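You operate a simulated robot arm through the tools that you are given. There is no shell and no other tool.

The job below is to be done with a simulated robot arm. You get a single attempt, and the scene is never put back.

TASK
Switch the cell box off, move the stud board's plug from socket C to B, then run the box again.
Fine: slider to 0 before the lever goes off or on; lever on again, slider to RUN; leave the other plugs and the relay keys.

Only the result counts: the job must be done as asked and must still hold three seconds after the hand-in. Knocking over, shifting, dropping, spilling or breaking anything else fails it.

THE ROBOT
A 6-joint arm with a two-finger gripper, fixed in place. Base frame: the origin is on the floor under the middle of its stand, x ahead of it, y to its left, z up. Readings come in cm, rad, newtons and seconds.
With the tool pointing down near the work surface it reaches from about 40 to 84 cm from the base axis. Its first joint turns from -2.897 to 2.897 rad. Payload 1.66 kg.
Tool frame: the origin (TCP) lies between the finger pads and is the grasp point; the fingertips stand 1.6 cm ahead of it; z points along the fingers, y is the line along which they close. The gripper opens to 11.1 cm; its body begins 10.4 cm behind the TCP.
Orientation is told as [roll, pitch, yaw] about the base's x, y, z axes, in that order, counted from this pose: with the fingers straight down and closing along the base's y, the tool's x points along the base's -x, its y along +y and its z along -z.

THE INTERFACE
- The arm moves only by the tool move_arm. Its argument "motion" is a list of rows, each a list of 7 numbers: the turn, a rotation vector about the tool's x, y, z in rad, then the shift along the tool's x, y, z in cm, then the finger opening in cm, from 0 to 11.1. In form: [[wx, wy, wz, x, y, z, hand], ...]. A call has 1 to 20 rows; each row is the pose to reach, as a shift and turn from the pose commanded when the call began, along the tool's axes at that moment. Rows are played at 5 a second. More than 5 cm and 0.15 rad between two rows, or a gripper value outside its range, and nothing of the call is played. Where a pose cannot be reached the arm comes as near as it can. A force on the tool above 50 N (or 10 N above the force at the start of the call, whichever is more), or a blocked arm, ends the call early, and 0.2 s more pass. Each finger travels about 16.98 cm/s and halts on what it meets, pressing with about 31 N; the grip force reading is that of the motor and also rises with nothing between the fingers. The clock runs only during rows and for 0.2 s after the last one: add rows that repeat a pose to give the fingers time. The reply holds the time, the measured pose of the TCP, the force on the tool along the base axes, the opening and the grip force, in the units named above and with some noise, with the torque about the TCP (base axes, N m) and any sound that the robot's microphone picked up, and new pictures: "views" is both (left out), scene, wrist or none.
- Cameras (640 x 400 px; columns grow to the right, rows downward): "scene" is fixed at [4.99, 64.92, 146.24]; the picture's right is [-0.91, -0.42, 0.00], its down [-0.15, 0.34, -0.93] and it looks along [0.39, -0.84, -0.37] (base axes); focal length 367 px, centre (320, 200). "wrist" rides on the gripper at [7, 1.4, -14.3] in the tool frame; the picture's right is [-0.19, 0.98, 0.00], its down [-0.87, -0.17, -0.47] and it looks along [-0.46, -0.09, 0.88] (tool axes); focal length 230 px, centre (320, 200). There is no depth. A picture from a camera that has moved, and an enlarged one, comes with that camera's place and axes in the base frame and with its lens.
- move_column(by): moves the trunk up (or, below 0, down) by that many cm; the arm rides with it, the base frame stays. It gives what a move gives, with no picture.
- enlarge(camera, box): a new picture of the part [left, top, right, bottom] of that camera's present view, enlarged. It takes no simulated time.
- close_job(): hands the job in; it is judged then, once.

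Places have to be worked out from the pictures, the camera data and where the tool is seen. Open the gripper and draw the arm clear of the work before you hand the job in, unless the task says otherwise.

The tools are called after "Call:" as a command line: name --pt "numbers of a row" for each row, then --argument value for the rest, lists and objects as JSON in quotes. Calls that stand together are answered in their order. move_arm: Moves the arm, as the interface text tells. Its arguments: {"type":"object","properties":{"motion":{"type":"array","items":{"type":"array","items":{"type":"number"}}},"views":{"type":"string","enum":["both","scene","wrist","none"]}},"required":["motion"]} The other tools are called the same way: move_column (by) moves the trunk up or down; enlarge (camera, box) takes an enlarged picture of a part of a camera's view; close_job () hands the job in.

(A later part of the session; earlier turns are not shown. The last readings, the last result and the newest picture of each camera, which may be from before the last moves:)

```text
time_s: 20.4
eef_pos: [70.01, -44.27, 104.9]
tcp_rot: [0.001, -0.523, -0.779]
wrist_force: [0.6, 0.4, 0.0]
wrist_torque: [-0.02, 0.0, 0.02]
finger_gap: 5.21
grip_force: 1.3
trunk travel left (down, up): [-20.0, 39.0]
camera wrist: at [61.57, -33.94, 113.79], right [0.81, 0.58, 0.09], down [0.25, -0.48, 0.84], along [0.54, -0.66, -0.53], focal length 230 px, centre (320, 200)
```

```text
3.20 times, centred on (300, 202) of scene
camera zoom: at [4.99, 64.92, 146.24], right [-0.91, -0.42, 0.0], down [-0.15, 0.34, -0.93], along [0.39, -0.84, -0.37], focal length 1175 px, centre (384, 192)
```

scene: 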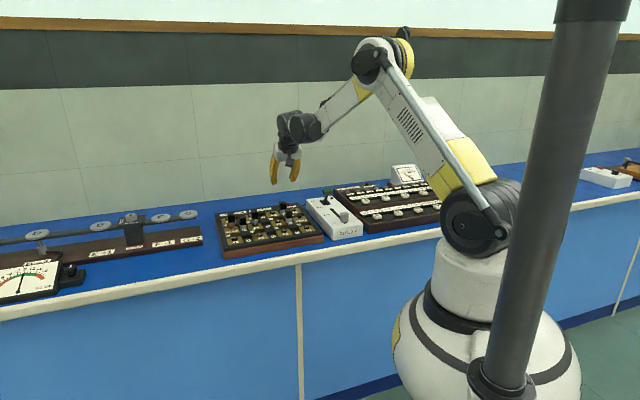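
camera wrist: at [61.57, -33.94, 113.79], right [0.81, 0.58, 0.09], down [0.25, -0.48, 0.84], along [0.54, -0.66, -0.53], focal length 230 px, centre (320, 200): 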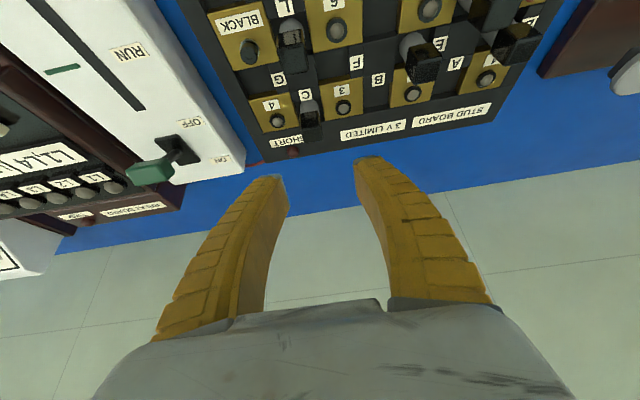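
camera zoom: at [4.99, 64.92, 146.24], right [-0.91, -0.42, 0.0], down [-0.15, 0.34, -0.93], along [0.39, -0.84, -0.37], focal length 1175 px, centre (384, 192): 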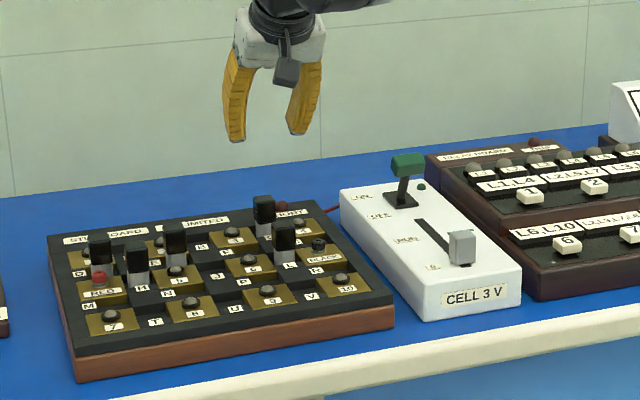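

Lever now leans to OFF and the lamp is dark. I zoom on the C plug and B socket to fix their exact places.

Call:
enlarge --camera "wrist" --box '[280, 60, 360, 140]'

Call:
enlarge --camera "wrist" --box '[330, 40, 430, 130]'

Call:
enlarge --camera "scene" --box '[260, 190, 310, 230]'

```text
5.00 times, centred on (320, 100) of wrist
camera zoom: at [61.57, -33.94, 113.79], right [0.81, 0.58, 0.09], down [0.25, -0.48, 0.84], along [0.54, -0.66, -0.53], focal length 1150 px, centre (320, 700)
```

zoom: 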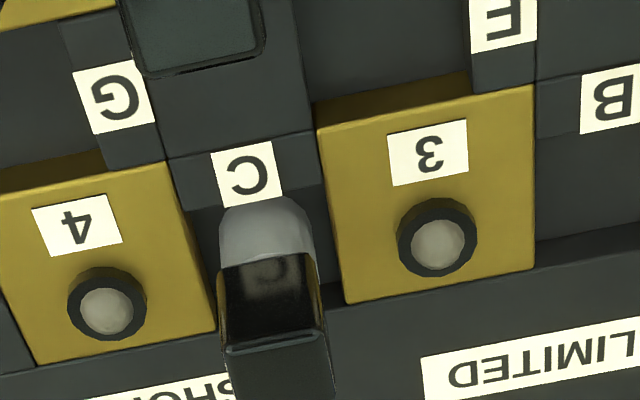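

```text
4.44 times, centred on (380, 85) of wrist
camera zoom: at [61.57, -33.94, 113.79], right [0.81, 0.58, 0.09], down [0.25, -0.48, 0.84], along [0.54, -0.66, -0.53], focal length 1022 px, centre (53, 711)
```

zoom: 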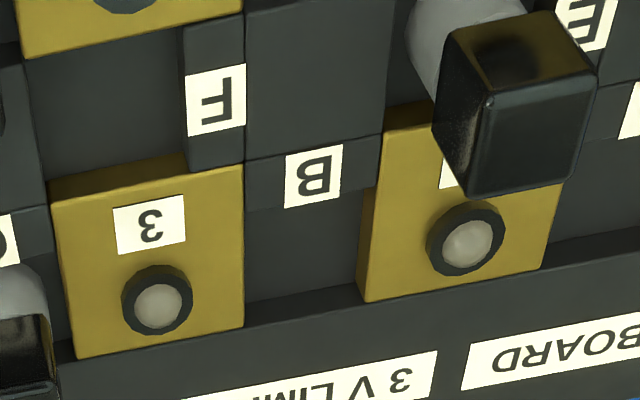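

```text
10.00 times, centred on (285, 210) of scene
camera zoom: at [4.99, 64.92, 146.24], right [-0.91, -0.42, 0.0], down [-0.15, 0.34, -0.93], along [0.39, -0.84, -0.37], focal length 3670 px, centre (670, 100)
```

zoom: 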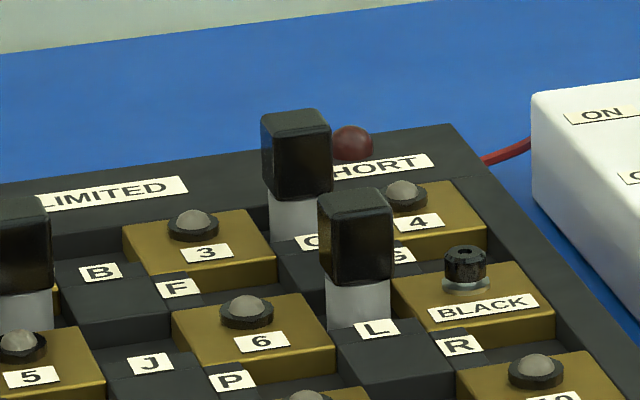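

Studs 4, 3, 2 lie at equal 8.3 cm steps, so C is at about (73.2,-48.2) with the cap top z≈93, and B one step along. I go to a 5 cm standoff in line with the C plug and check the aim.

Call:
move_arm --pt "0 0 0 0.7 -0.2 2.7 5" --pt "0 0 0 1.4 -0.4 5.4 5" --pt "0 0 0 2.14 -0.57 8 4.6" --pt "0 0 0 2.14 -0.57 8 4.6" --views "both"

Call:
enlarge --camera "wrist" --box '[240, 90, 400, 250]'

Call:
enlarge --camera "scene" --box '[230, 150, 330, 240]'

```text
time_s: 21.4
eef_pos: [70.93, -46.17, 96.92]
tcp_rot: [0.0, -0.524, -0.782]
wrist_force: [-0.3, 0.5, -0.2]
wrist_torque: [0.0, 0.0, 0.0]
finger_gap: 4.84
grip_force: 2.1
trunk travel left (down, up): [-20.0, 39.0]
camera wrist: at [62.67, -35.88, 105.79], right [0.81, 0.58, 0.09], down [0.25, -0.48, 0.84], along [0.54, -0.66, -0.53], focal length 230 px, centre (320, 200)
```

scene: 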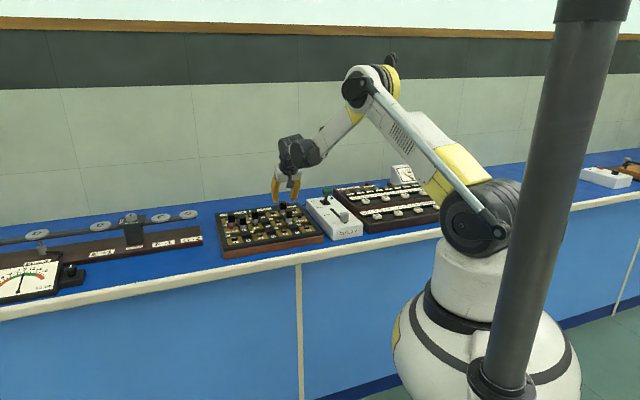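
wrist: 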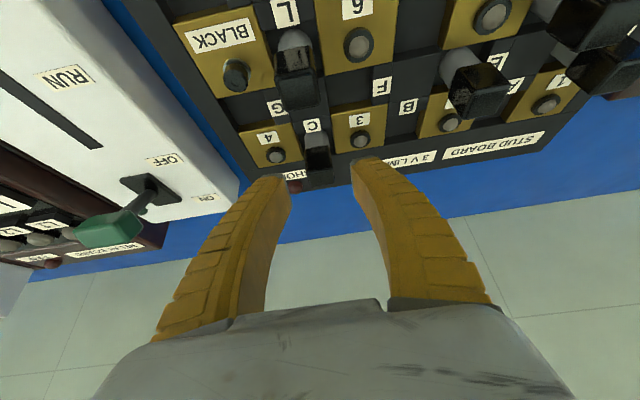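

```text
2.50 times, centred on (320, 170) of wrist
camera zoom: at [62.67, -35.88, 105.79], right [0.81, 0.58, 0.09], down [0.25, -0.48, 0.84], along [0.54, -0.66, -0.53], focal length 575 px, centre (320, 275)
```

zoom: 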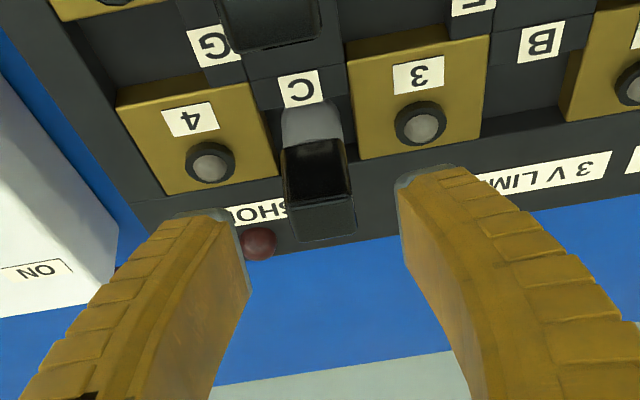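

```text
4.44 times, centred on (280, 195) of scene
camera zoom: at [4.99, 64.92, 146.24], right [-0.91, -0.42, 0.0], down [-0.15, 0.34, -0.93], along [0.39, -0.84, -0.37], focal length 1631 px, centre (498, 222)
```

zoom: 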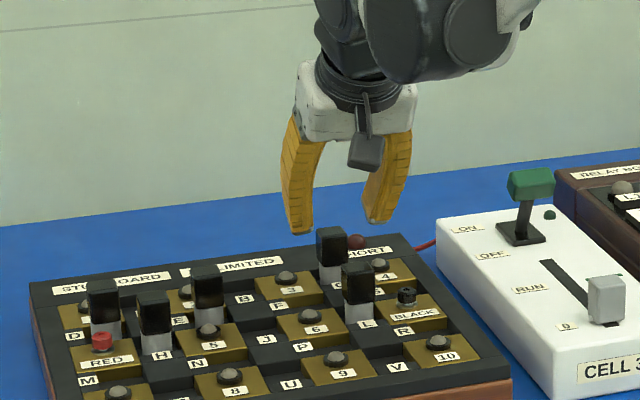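

Aim is good: cap centre is about 0.1 cm aside of the tool line. I slide in so the pads straddle the cap, tips staying above the studs.

Call:
move_arm --pt "0 0 0 -0.1 0.08 2 4.3" --pt "0 0 0 -0.2 0.08 4 4.1" --pt "0 0 0 -0.22 0.08 5.7 4.1" --pt "0 0 0 -0.22 0.08 5.7 4.1" --views "both"

Call:
enlarge --camera "wrist" --box '[240, 90, 400, 250]'

Call:
enlarge --camera "scene" --box '[240, 170, 320, 240]'

```text
time_s: 22.4
eef_pos: [73.14, -48.39, 92.15]
tcp_rot: [0.0, -0.522, -0.781]
wrist_force: [0.2, 0.1, -0.3]
wrist_torque: [0.0, -0.01, -0.03]
finger_gap: 4.34
grip_force: 2.1
trunk travel left (down, up): [-20.0, 39.0]
camera wrist: at [64.85, -37.98, 100.99], right [0.81, 0.58, 0.1], down [0.25, -0.48, 0.84], along [0.54, -0.66, -0.53], focal length 230 px, centre (320, 200)
```

scene: 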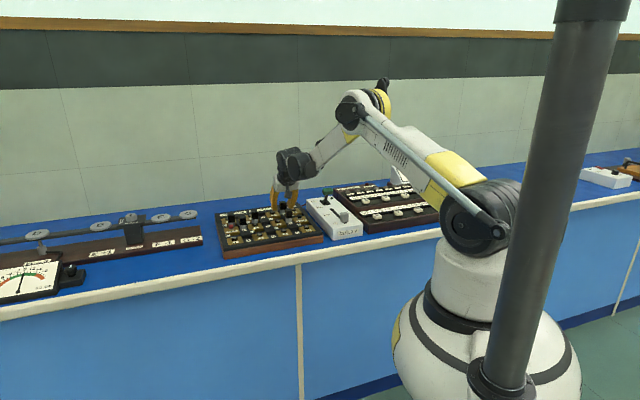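
wrist: 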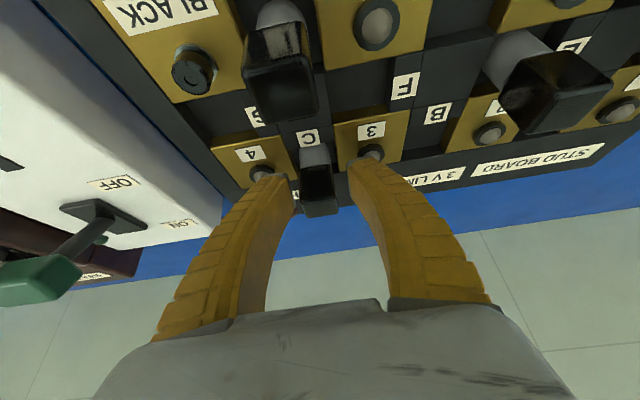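

```text
2.50 times, centred on (320, 170) of wrist
camera zoom: at [64.85, -37.98, 100.99], right [0.81, 0.58, 0.1], down [0.25, -0.48, 0.84], along [0.54, -0.66, -0.53], focal length 575 px, centre (320, 275)
```

zoom: 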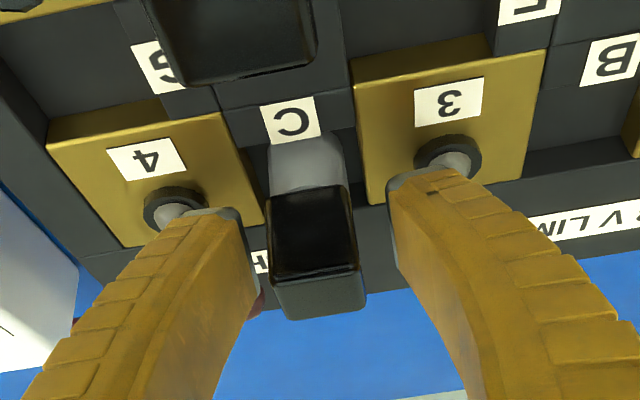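

```text
5.71 times, centred on (280, 205) of scene
camera zoom: at [4.99, 64.92, 146.24], right [-0.91, -0.42, 0.0], down [-0.15, 0.34, -0.93], along [0.39, -0.84, -0.37], focal length 2097 px, centre (549, 171)
```

zoom: 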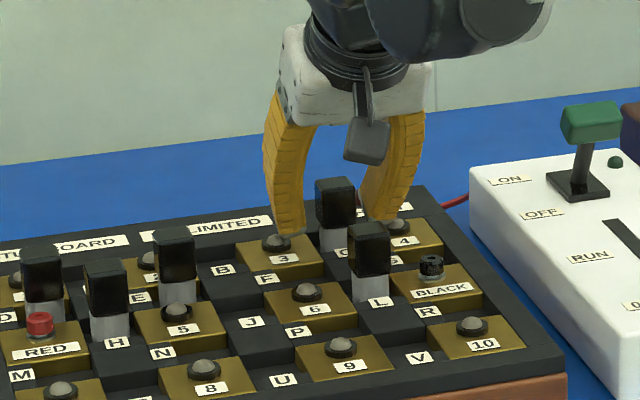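

Fingers straddle the cap with equal gaps. I centre 3 mm further and close on it.

Call:
move_arm --pt "0 0 0 -0.26 0.06 0.15 3.4" --pt "0 0 0 -0.26 0.06 0.15 2.6" --pt "0 0 0 -0.26 0.06 0.15 1.8" --pt "0 0 0 -0.26 0.06 0.15 1.2" --pt "0 0 0 -0.26 0.06 0.15 1.2" --views "wrist"

Call:
enlarge --camera "wrist" --box '[240, 90, 400, 250]'

```text
time_s: 23.6
eef_pos: [73.47, -48.46, 92.28]
tcp_rot: [0.0, -0.526, -0.78]
wrist_force: [-0.1, -0.8, 6.8]
wrist_torque: [-0.07, -0.03, 0.02]
finger_gap: 1.9
grip_force: 30.7
trunk travel left (down, up): [-20.0, 39.0]
camera wrist: at [65.06, -38.13, 101.1], right [0.81, 0.58, 0.1], down [0.25, -0.48, 0.84], along [0.54, -0.66, -0.53], focal length 230 px, centre (320, 200)
```

wrist: 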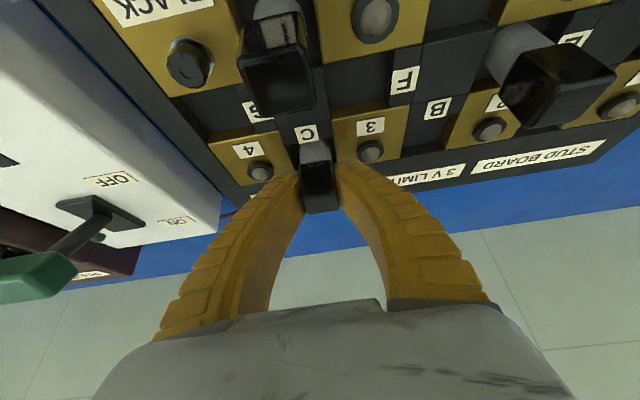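

```text
2.50 times, centred on (320, 170) of wrist
camera zoom: at [65.06, -38.13, 101.1], right [0.81, 0.58, 0.1], down [0.25, -0.48, 0.84], along [0.54, -0.66, -0.53], focal length 575 px, centre (320, 275)
```

zoom: 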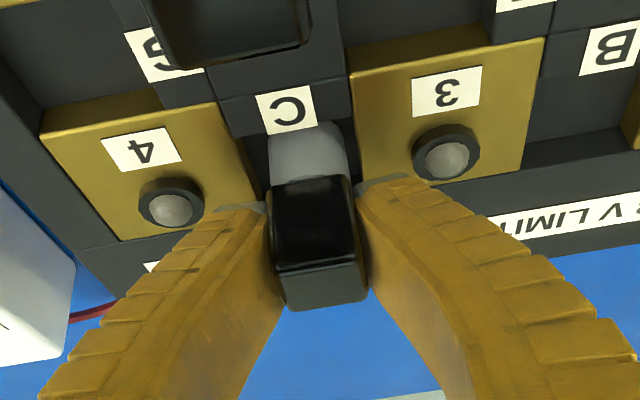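

Good grip (1.9 cm, 31 N). I lift vertically in small steps and see whether the plug comes out.

Call:
move_arm --pt "0 0 0 -0.15 0 -0.26 1.0" --pt "0 0 0 -0.35 0 -0.61 1.0" --pt "0 0 0 -0.6 0 -1.04 1.0" --pt "0 0 0 -0.9 0 -1.56 1.0" --pt "0 0 0 -1.25 0 -2.16 1.0" --pt "0 0 0 -1.5 0 -2.6 1.0" --pt "0 0 0 -1.5 0 -2.6 1.0" --views "both"

Call:
enlarge --camera "wrist" --box '[240, 90, 400, 250]'

Call:
enlarge --camera "scene" --box '[240, 170, 320, 240]'

```text
time_s: 25.2
eef_pos: [73.45, -48.51, 95.12]
tcp_rot: [0.0, -0.524, -0.781]
wrist_force: [0.7, 0.2, -1.2]
wrist_torque: [-0.01, -0.01, 0.0]
finger_gap: 1.72
grip_force: 31.3
trunk travel left (down, up): [-20.0, 39.0]
camera wrist: at [65.13, -38.17, 104.06], right [0.81, 0.58, 0.1], down [0.25, -0.48, 0.84], along [0.54, -0.66, -0.53], focal length 230 px, centre (320, 200)
```

scene: 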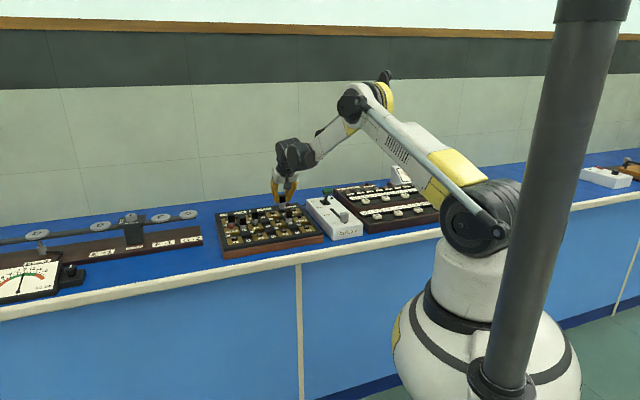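
wrist: 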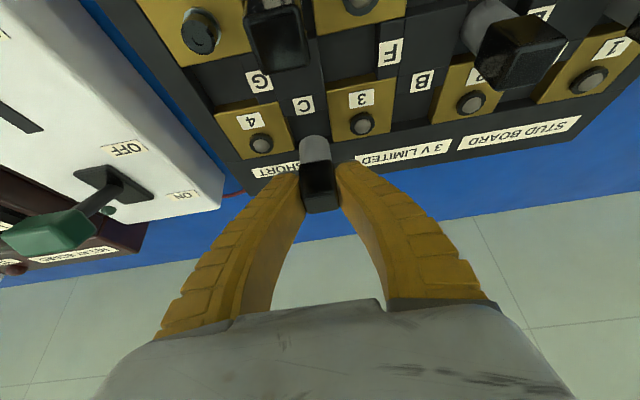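

```text
2.50 times, centred on (320, 170) of wrist
camera zoom: at [65.13, -38.17, 104.06], right [0.81, 0.58, 0.1], down [0.25, -0.48, 0.84], along [0.54, -0.66, -0.53], focal length 575 px, centre (320, 275)
```

zoom: 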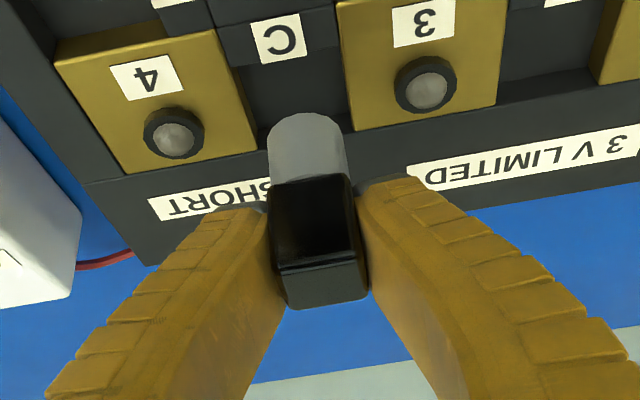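

```text
5.71 times, centred on (280, 205) of scene
camera zoom: at [4.99, 64.92, 146.24], right [-0.91, -0.42, 0.0], down [-0.15, 0.34, -0.93], along [0.39, -0.84, -0.37], focal length 2097 px, centre (549, 171)
```

zoom: 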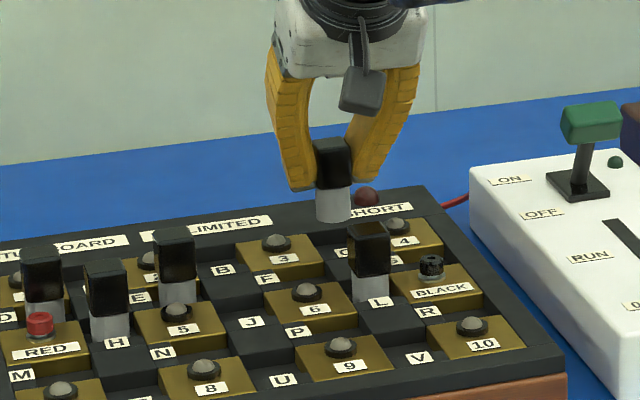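

The plug came out cleanly. I raise it 3 cm more to clear stud 3 and carry it 8.31 cm across to above B.

Call:
move_arm --pt "0 0 0 -0.75 0 -1.3 1.0" --pt "0 0 0 -1.5 0 -2.6 1.0" --pt "0 0 0 -1.5 1.5 -2.6 1.0" --pt "0 0 0 -1.5 3.5 -2.6 1.0" --pt "0 0 0 -1.5 5.5 -2.6 1.0" --pt "0 0 0 -1.5 7.3 -2.6 1.0" --pt "0 0 0 -1.5 8.31 -2.6 1.0" --pt "0 0 0 -1.5 8.31 -2.6 1.0" --views "both"

Call:
enlarge --camera "wrist" --box '[240, 70, 400, 250]'

Call:
enlarge --camera "scene" --box '[220, 160, 320, 240]'

```text
time_s: 27.0
eef_pos: [79.34, -42.61, 98.11]
tcp_rot: [0.0, -0.524, -0.779]
wrist_force: [0.3, 0.5, -0.6]
wrist_torque: [-0.01, 0.03, 0.01]
finger_gap: 1.68
grip_force: 30.8
trunk travel left (down, up): [-20.0, 39.0]
camera wrist: at [70.96, -32.21, 107.01], right [0.81, 0.58, 0.09], down [0.25, -0.48, 0.84], along [0.54, -0.66, -0.53], focal length 230 px, centre (320, 200)
```

scene: 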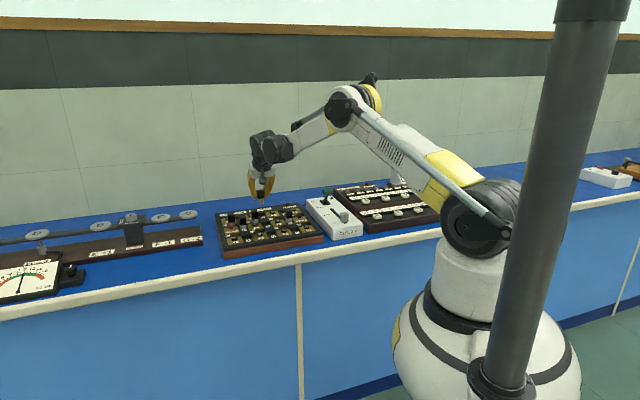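
wrist: 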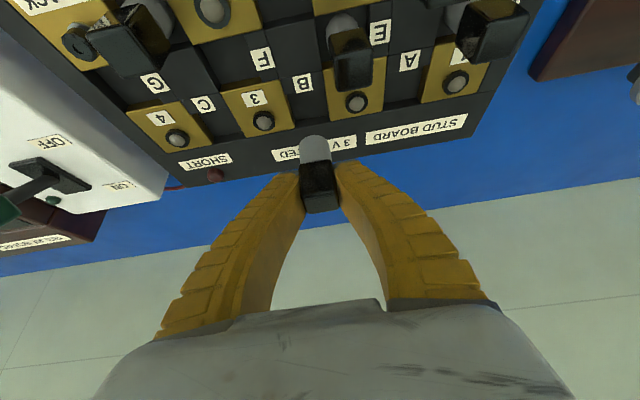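

```text
2.22 times, centred on (320, 160) of wrist
camera zoom: at [70.96, -32.21, 107.01], right [0.81, 0.58, 0.09], down [0.25, -0.48, 0.84], along [0.54, -0.66, -0.53], focal length 511 px, centre (320, 289)
```

zoom: 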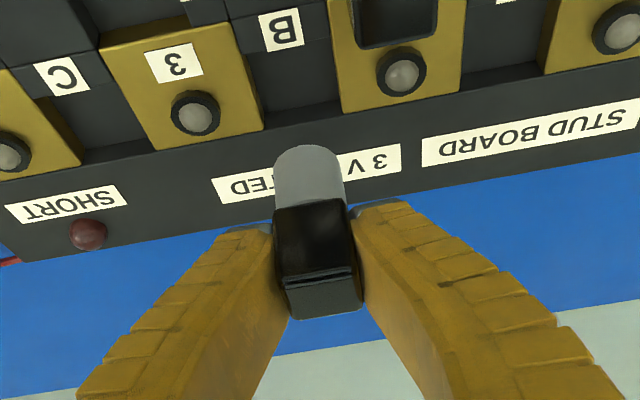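

```text
5.00 times, centred on (270, 200) of scene
camera zoom: at [4.99, 64.92, 146.24], right [-0.91, -0.42, 0.0], down [-0.15, 0.34, -0.93], along [0.39, -0.84, -0.37], focal length 1835 px, centre (570, 200)
```

zoom: 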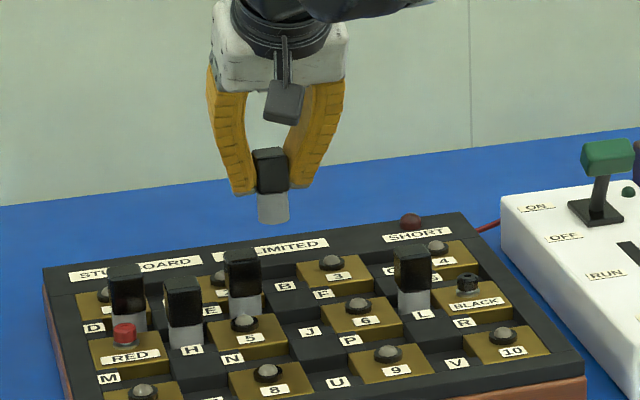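

The plug hangs upright above B. I lower it 3 cm and check the alignment before seating it.

Call:
move_arm --pt "0 0 0 0.5 0 0.87 1.0" --pt "0 0 0 1.0 0 1.73 1.0" --pt "0 0 0 1.5 0 2.6 1.0" --pt "0 0 0 1.5 0 2.6 1.0" --views "both"

Call:
enlarge --camera "wrist" --box '[260, 70, 380, 220]'

Call:
enlarge --camera "scene" --box '[230, 180, 300, 235]'

```text
time_s: 28.0
eef_pos: [79.36, -42.59, 95.18]
tcp_rot: [0.001, -0.524, -0.781]
wrist_force: [0.2, -0.9, -0.1]
wrist_torque: [0.03, -0.01, 0.01]
finger_gap: 1.69
grip_force: 31.1
trunk travel left (down, up): [-20.0, 39.0]
camera wrist: at [70.96, -32.25, 104.01], right [0.81, 0.58, 0.09], down [0.25, -0.48, 0.84], along [0.54, -0.66, -0.53], focal length 230 px, centre (320, 200)
```

scene: 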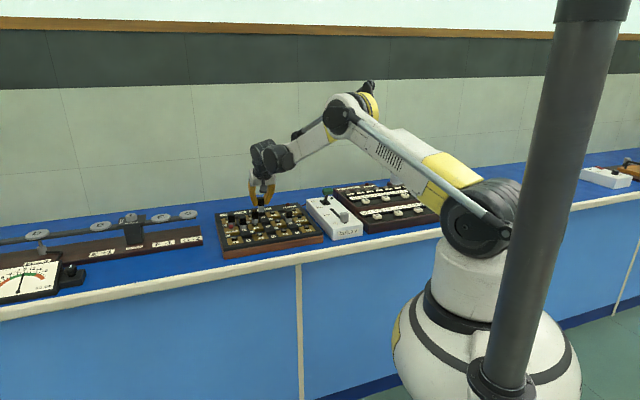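
wrist: 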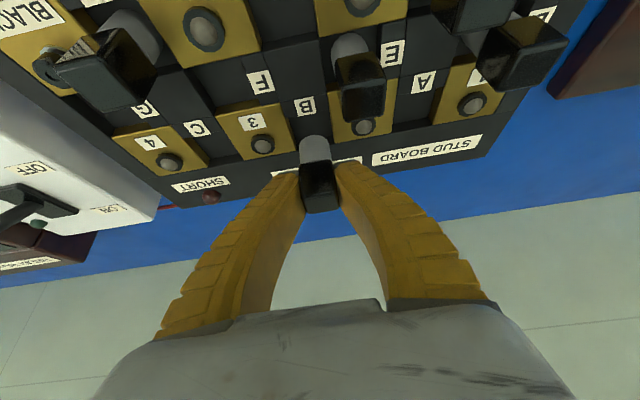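

```text
2.67 times, centred on (320, 145) of wrist
camera zoom: at [70.96, -32.25, 104.01], right [0.81, 0.58, 0.09], down [0.25, -0.48, 0.84], along [0.54, -0.66, -0.53], focal length 614 px, centre (320, 347)
```

zoom: 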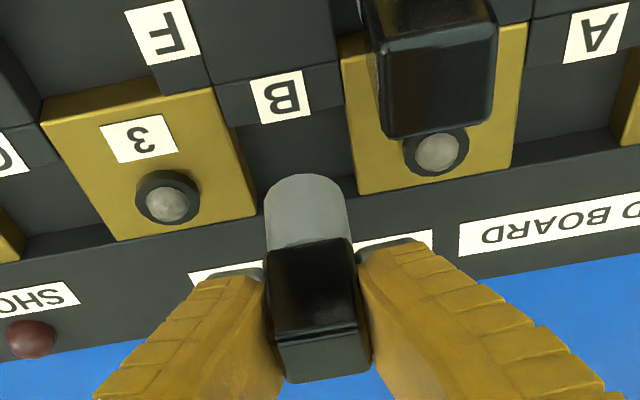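

```text
7.27 times, centred on (265, 208) of scene
camera zoom: at [4.99, 64.92, 146.24], right [-0.91, -0.42, 0.0], down [-0.15, 0.34, -0.93], along [0.39, -0.84, -0.37], focal length 2670 px, centre (720, 146)
```

zoom: 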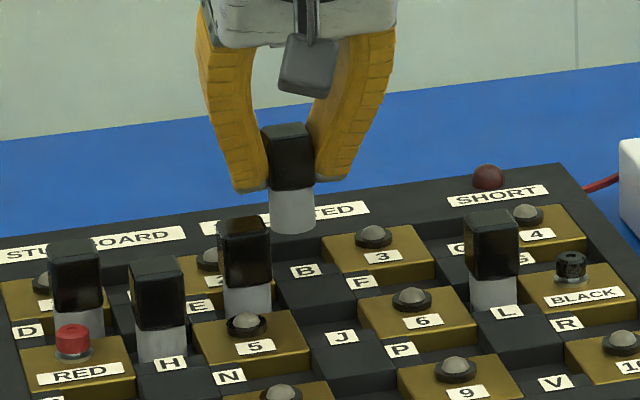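

Measured against the gap edges, the plug sits over B just as it did over C (within a fraction of a millimetre). I lower it slowly to the seated height, watching the force.

Call:
move_arm --pt "0 0 0 0.3 0 0.52 1.0" --pt "0 0 0 0.6 0 1.04 1.0" --pt "0 0 0 0.85 0 1.47 1.0" --pt "0 0 0 1.05 0 1.82 1.0" --pt "0 0 0 1.2 0 2.08 1.0" --pt "0 0 0 1.32 0 2.29 1.0" --pt "0 0 0 1.42 0 2.46 1.0" --pt "0 0 0 1.42 0 2.46 1.0" --views "both"

Call:
enlarge --camera "wrist" --box '[240, 90, 400, 250]'

Call:
enlarge --camera "scene" --box '[230, 180, 300, 235]'

```text
time_s: 29.8
eef_pos: [79.29, -42.67, 92.32]
tcp_rot: [0.002, -0.523, -0.781]
wrist_force: [-0.2, -0.2, -1.1]
wrist_torque: [0.02, 0.0, -0.02]
finger_gap: 1.7
grip_force: 30.7
trunk travel left (down, up): [-20.0, 39.0]
camera wrist: at [70.95, -32.24, 101.2], right [0.81, 0.58, 0.1], down [0.25, -0.48, 0.84], along [0.54, -0.66, -0.53], focal length 230 px, centre (320, 200)
```

scene: 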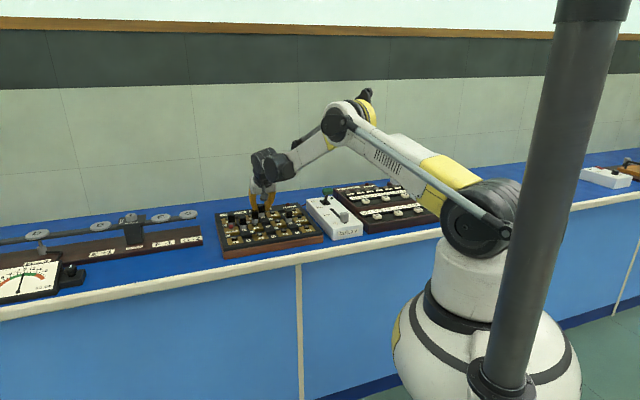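
wrist: 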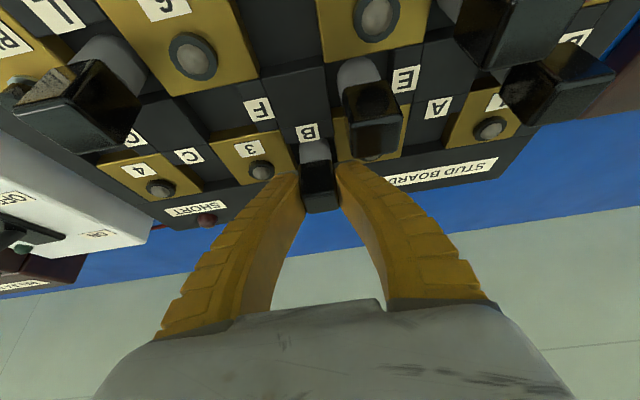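

```text
2.50 times, centred on (320, 170) of wrist
camera zoom: at [70.95, -32.24, 101.2], right [0.81, 0.58, 0.1], down [0.25, -0.48, 0.84], along [0.54, -0.66, -0.53], focal length 575 px, centre (320, 275)
```

zoom: 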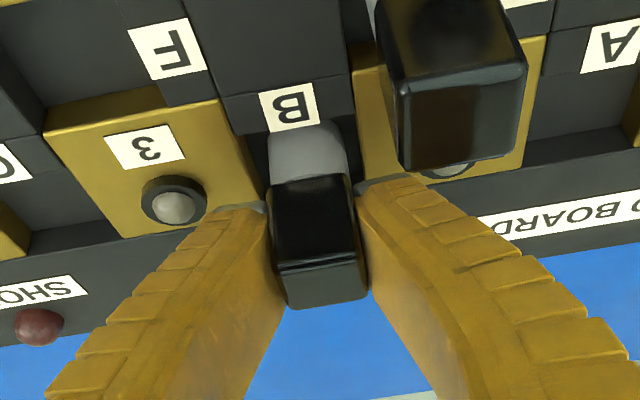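

```text
7.27 times, centred on (265, 208) of scene
camera zoom: at [4.99, 64.92, 146.24], right [-0.91, -0.42, 0.0], down [-0.15, 0.34, -0.93], along [0.39, -0.84, -0.37], focal length 2670 px, centre (720, 146)
```

zoom: 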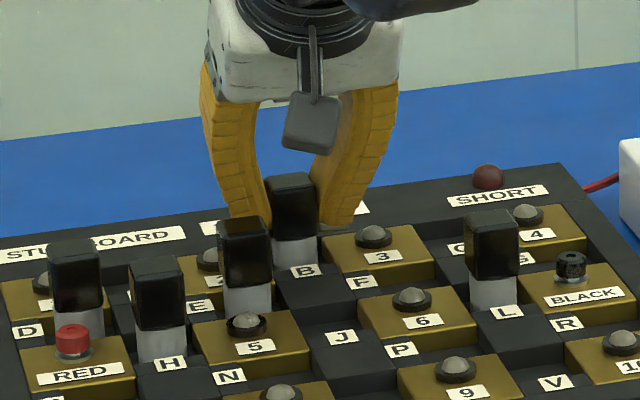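

No contact felt yet at the former grip height. I lower a few millimetres more to feel the seat.

Call:
move_arm --pt "0 0 0 0.05 0 0.09 1.0" --pt "0 0 0 0.1 0 0.17 1.0" --pt "0 0 0 0.15 0 0.26 1.0" --pt "0 0 0 0.15 0 0.26 1.0" --views "wrist"

```text
time_s: 30.8
eef_pos: [79.31, -42.6, 92.16]
tcp_rot: [0.001, -0.526, -0.779]
wrist_force: [4.4, -4.7, 15.3]
wrist_torque: [-0.12, -0.15, 0.02]
finger_gap: 2.0
grip_force: 31.1
trunk travel left (down, up): [-20.0, 39.0]
camera wrist: at [70.9, -32.25, 101.03], right [0.81, 0.58, 0.1], down [0.25, -0.48, 0.84], along [0.54, -0.66, -0.53], focal length 230 px, centre (320, 200)
```

wrist: 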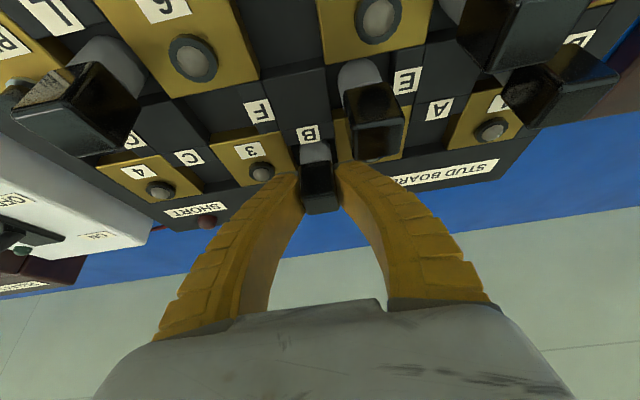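

Contact of about 15 N at the same height as it stood in C, so it's at the seat. I compare with the earlier C view before letting go.

Call:
enlarge --camera "wrist" --box '[240, 90, 400, 250]'

Call:
enlarge --camera "scene" --box '[230, 180, 300, 235]'

```text
2.50 times, centred on (320, 170) of wrist
camera zoom: at [70.9, -32.25, 101.03], right [0.81, 0.58, 0.1], down [0.25, -0.48, 0.84], along [0.54, -0.66, -0.53], focal length 575 px, centre (320, 275)
```

zoom: 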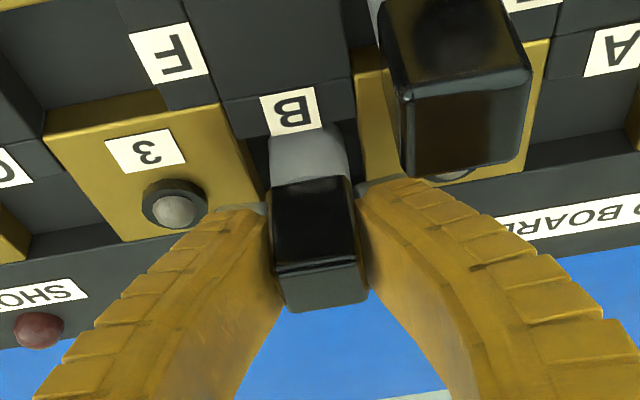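

```text
7.27 times, centred on (265, 208) of scene
camera zoom: at [4.99, 64.92, 146.24], right [-0.91, -0.42, 0.0], down [-0.15, 0.34, -0.93], along [0.39, -0.84, -0.37], focal length 2670 px, centre (720, 146)
```

zoom: 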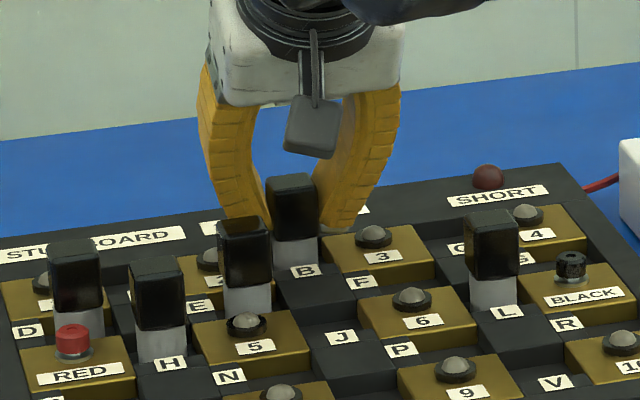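

The cap height and its relation to label B match what was seen at C. I take off the downward load, open the fingers and lift straight up.

Call:
move_arm --pt "0 0 0 -0.05 0 -0.09 1.6" --pt "0 0 0 -0.05 0 -0.09 2.6" --pt "0 0 0 -0.05 0 -0.09 3.6" --pt "0 0 0 -0.05 0 -0.09 4.2" --pt "0 0 0 -0.05 0 -0.09 4.2" --pt "0 0 0 -1.0 0 -1.73 4.2" --pt "0 0 0 -2.5 0 -4.33 4.2" --pt "0 0 0 -4.5 0 -7.8 4.2" --pt "0 0 0 -6 0 -10.4 4.2" --pt "0 0 0 -6 0 -10.4 4.2" --views "both"

Call:
enlarge --camera "wrist" --box '[180, 0, 440, 180]'

Call:
enlarge --camera "scene" --box '[210, 180, 330, 260]'

```text
time_s: 33.0
eef_pos: [79.32, -42.79, 104.01]
tcp_rot: [0.0, -0.524, -0.781]
wrist_force: [-0.4, -0.8, 0.7]
wrist_torque: [0.01, 0.01, -0.03]
finger_gap: 4.44
grip_force: 1.7
trunk travel left (down, up): [-20.0, 39.0]
camera wrist: at [70.89, -32.31, 112.98], right [0.81, 0.58, 0.1], down [0.25, -0.48, 0.84], along [0.54, -0.66, -0.53], focal length 230 px, centre (320, 200)
```

scene: 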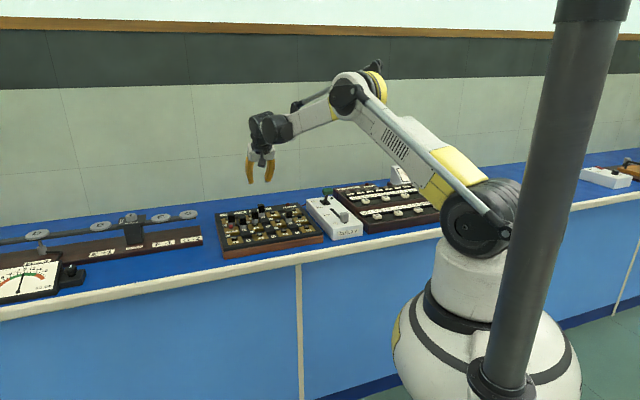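
wrist: 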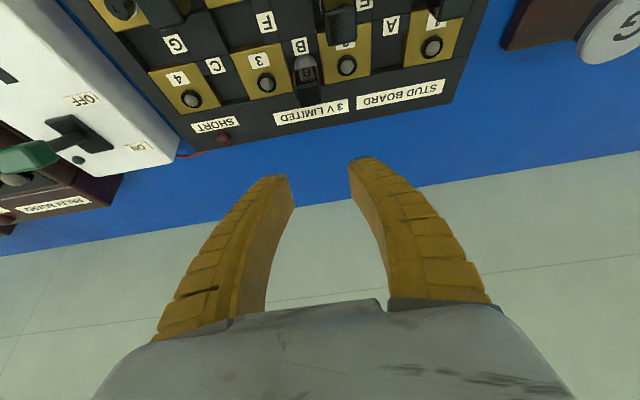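

```text
2.22 times, centred on (310, 90) of wrist
camera zoom: at [70.89, -32.31, 112.98], right [0.81, 0.58, 0.1], down [0.25, -0.48, 0.84], along [0.54, -0.66, -0.53], focal length 511 px, centre (342, 444)
```

zoom: 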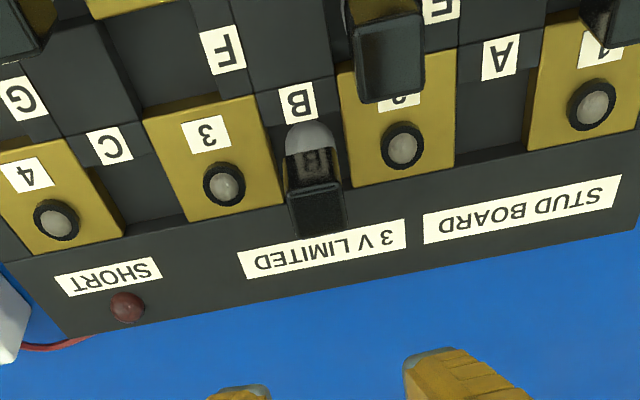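

```text
5.00 times, centred on (270, 220) of scene
camera zoom: at [4.99, 64.92, 146.24], right [-0.91, -0.42, 0.0], down [-0.15, 0.34, -0.93], along [0.39, -0.84, -0.37], focal length 1835 px, centre (570, 100)
```

zoom: 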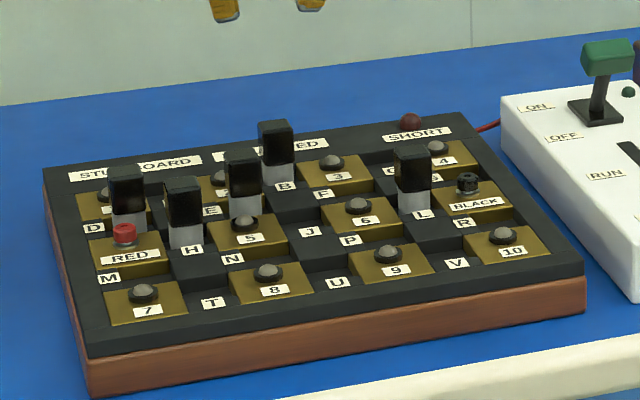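

The plug stands in B, all others untouched. Next I carry the closed fingers over to just in front of the lever's T-bar (now leaning forward at OFF), high first, then down.

Call:
move_arm --pt "0 0 0 1.08 -4.38 -0.62 3" --pt "0 0 0 2.16 -8.77 -1.25 2" --pt "0 0 0 3.25 -13.15 -1.87 1" --pt "0 0 0 4.33 -17.5 -2.5 0" --pt "0 0 0 5.4 -21.9 -3.12 0" --pt "0 0 0 6.49 -26.3 -3.75 0" --pt "0 0 0 6.49 -26.3 -3.75 0" --views "both"

Call:
enlarge --camera "wrist" --box '[220, 40, 420, 240]'

Call:
enlarge --camera "scene" --box '[290, 150, 390, 250]'

```text
time_s: 34.6
eef_pos: [55.45, -56.08, 104.05]
tcp_rot: [0.001, -0.524, -0.778]
wrist_force: [0.7, 0.3, -0.2]
wrist_torque: [0.0, 0.02, 0.03]
finger_gap: 0.01
grip_force: 28.9
trunk travel left (down, up): [-20.0, 39.0]
camera wrist: at [46.98, -45.71, 112.87], right [0.81, 0.58, 0.1], down [0.25, -0.48, 0.84], along [0.54, -0.66, -0.53], focal length 230 px, centre (320, 200)
```

scene: 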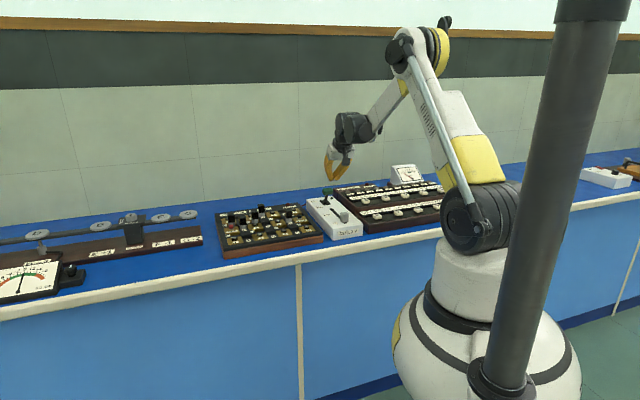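
wrist: 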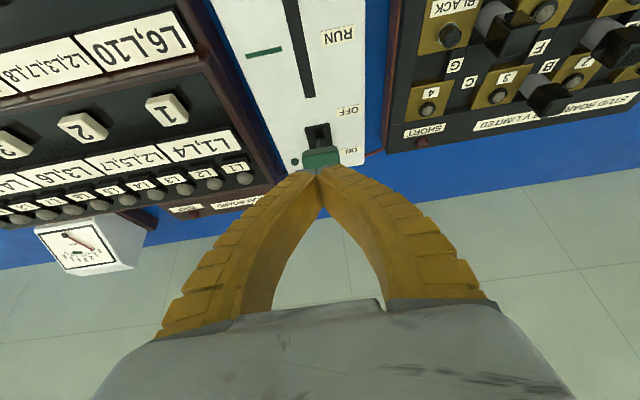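

```text
2.00 times, centred on (320, 140) of wrist
camera zoom: at [46.98, -45.71, 112.87], right [0.81, 0.58, 0.1], down [0.25, -0.48, 0.84], along [0.54, -0.66, -0.53], focal length 460 px, centre (320, 320)
```

zoom: 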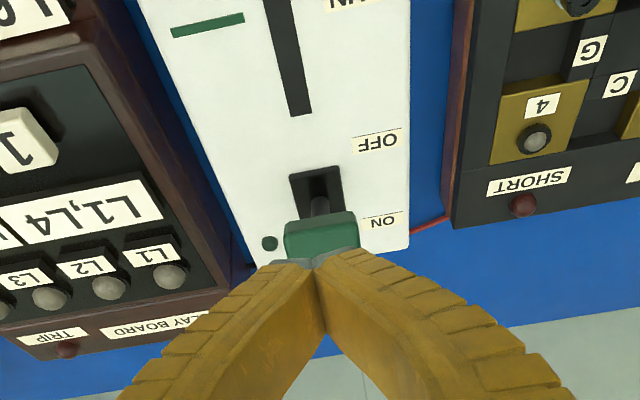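

```text
4.00 times, centred on (340, 200) of scene
camera zoom: at [4.99, 64.92, 146.24], right [-0.91, -0.42, 0.0], down [-0.15, 0.34, -0.93], along [0.39, -0.84, -0.37], focal length 1468 px, centre (240, 200)
```

zoom: 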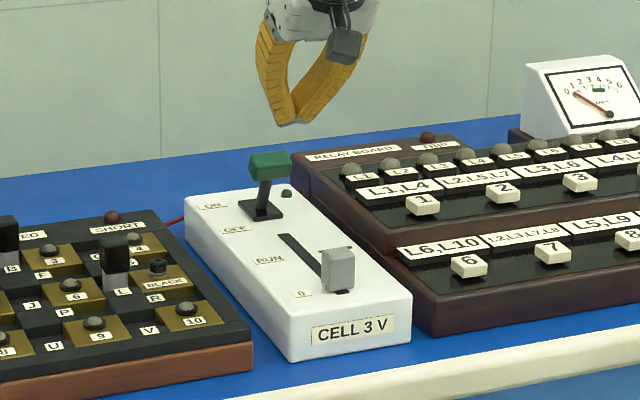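

T-bar is at about 84.2 cm out, z≈96, dead ahead. I lower the closed fingertips to its height, 4 cm in front of it.

Call:
move_arm --pt "0 0 0 1.0 0 1.71 0" --pt "0 0 0 2.5 0 4.3 0" --pt "0 0 0 3.95 0 6.84 0" --pt "0 0 0 3.95 0 6.84 0" --views "both"

Call:
enlarge --camera "scene" --box '[290, 150, 390, 250]'

Call:
enlarge --camera "wrist" --box '[240, 100, 400, 260]'

```text
time_s: 35.6
eef_pos: [55.48, -55.95, 96.18]
tcp_rot: [-0.001, -0.523, -0.782]
wrist_force: [-0.4, -0.1, 0.5]
wrist_torque: [0.0, -0.01, 0.01]
finger_gap: 0.01
grip_force: 28.9
trunk travel left (down, up): [-20.0, 39.0]
camera wrist: at [47.11, -45.67, 104.98], right [0.81, 0.58, 0.09], down [0.25, -0.48, 0.84], along [0.54, -0.66, -0.53], focal length 230 px, centre (320, 200)
```

scene: 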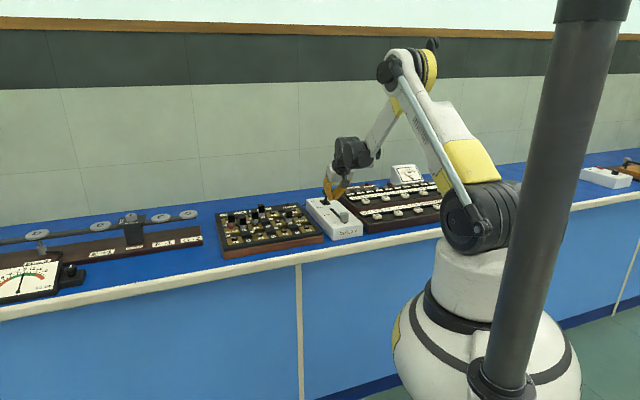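
wrist: 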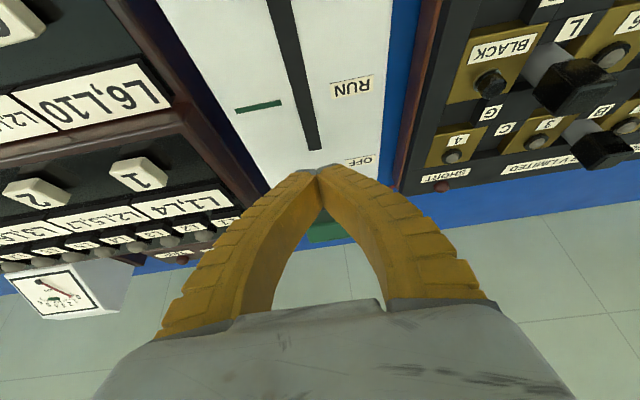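

```text
4.00 times, centred on (340, 200) of scene
camera zoom: at [4.99, 64.92, 146.24], right [-0.91, -0.42, 0.0], down [-0.15, 0.34, -0.93], along [0.39, -0.84, -0.37], focal length 1468 px, centre (240, 200)
```

zoom: 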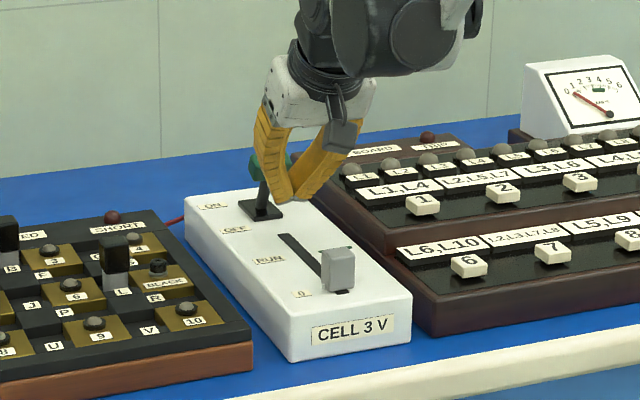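

```text
2.50 times, centred on (320, 180) of wrist
camera zoom: at [47.11, -45.67, 104.98], right [0.81, 0.58, 0.09], down [0.25, -0.48, 0.84], along [0.54, -0.66, -0.53], focal length 575 px, centre (320, 250)
```

zoom: 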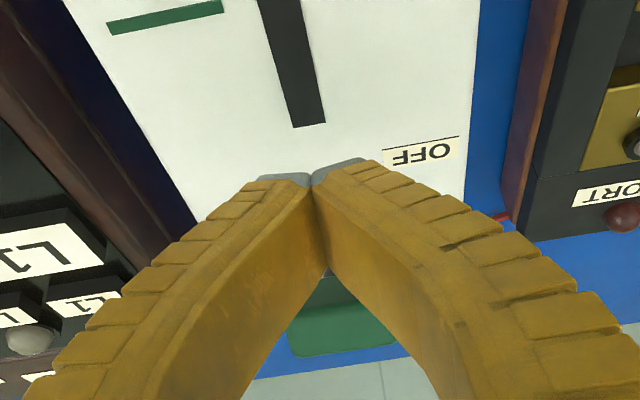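

The tips are clear in front of the T-bar. I push it away from the robot to ON in small steps.

Call:
move_arm --pt "0 0 0 -1.3 0 0.75 0" --pt "0 0 0 -2.17 0 1.25 0" --pt "0 0 0 -2.77 0 1.6 0" --pt "0 0 0 -3.38 0 1.95 0" --pt "0 0 0 -3.98 0 2.3 0" --pt "0 0 0 -4.59 0 2.65 0" --pt "0 0 0 -5.2 0 3.0 0" --pt "0 0 0 -5.2 0 3.0 0" --views "both"

Call:
enlarge --camera "scene" --box '[290, 150, 390, 250]'

```text
time_s: 37.4
eef_pos: [59.78, -60.24, 96.13]
tcp_rot: [0.001, -0.523, -0.78]
wrist_force: [0.8, 0.5, -1.6]
wrist_torque: [0.0, -0.02, -0.05]
finger_gap: 0.0
grip_force: 28.8
trunk travel left (down, up): [-20.0, 39.0]
camera wrist: at [51.39, -49.89, 105.03], right [0.81, 0.58, 0.09], down [0.25, -0.48, 0.84], along [0.54, -0.66, -0.53], focal length 230 px, centre (320, 200)
```

scene: 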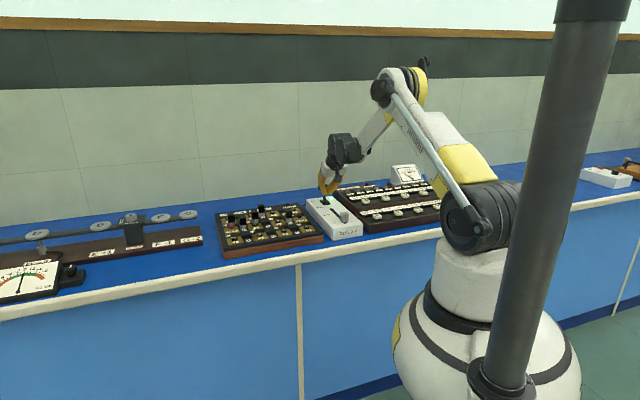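
wrist: 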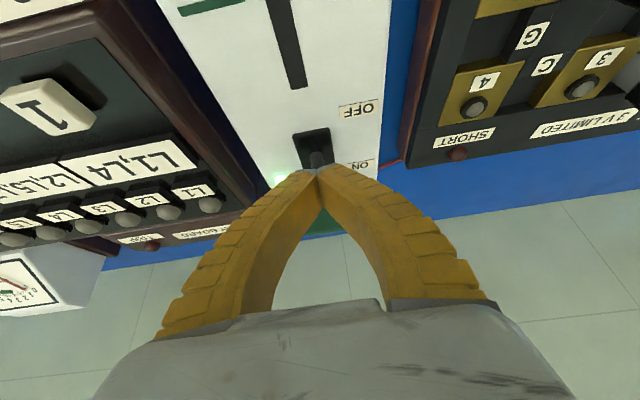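

```text
4.00 times, centred on (340, 200) of scene
camera zoom: at [4.99, 64.92, 146.24], right [-0.91, -0.42, 0.0], down [-0.15, 0.34, -0.93], along [0.39, -0.84, -0.37], focal length 1468 px, centre (240, 200)
```

zoom: 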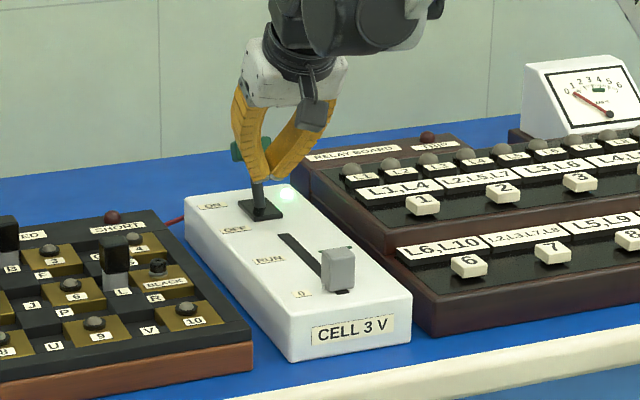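

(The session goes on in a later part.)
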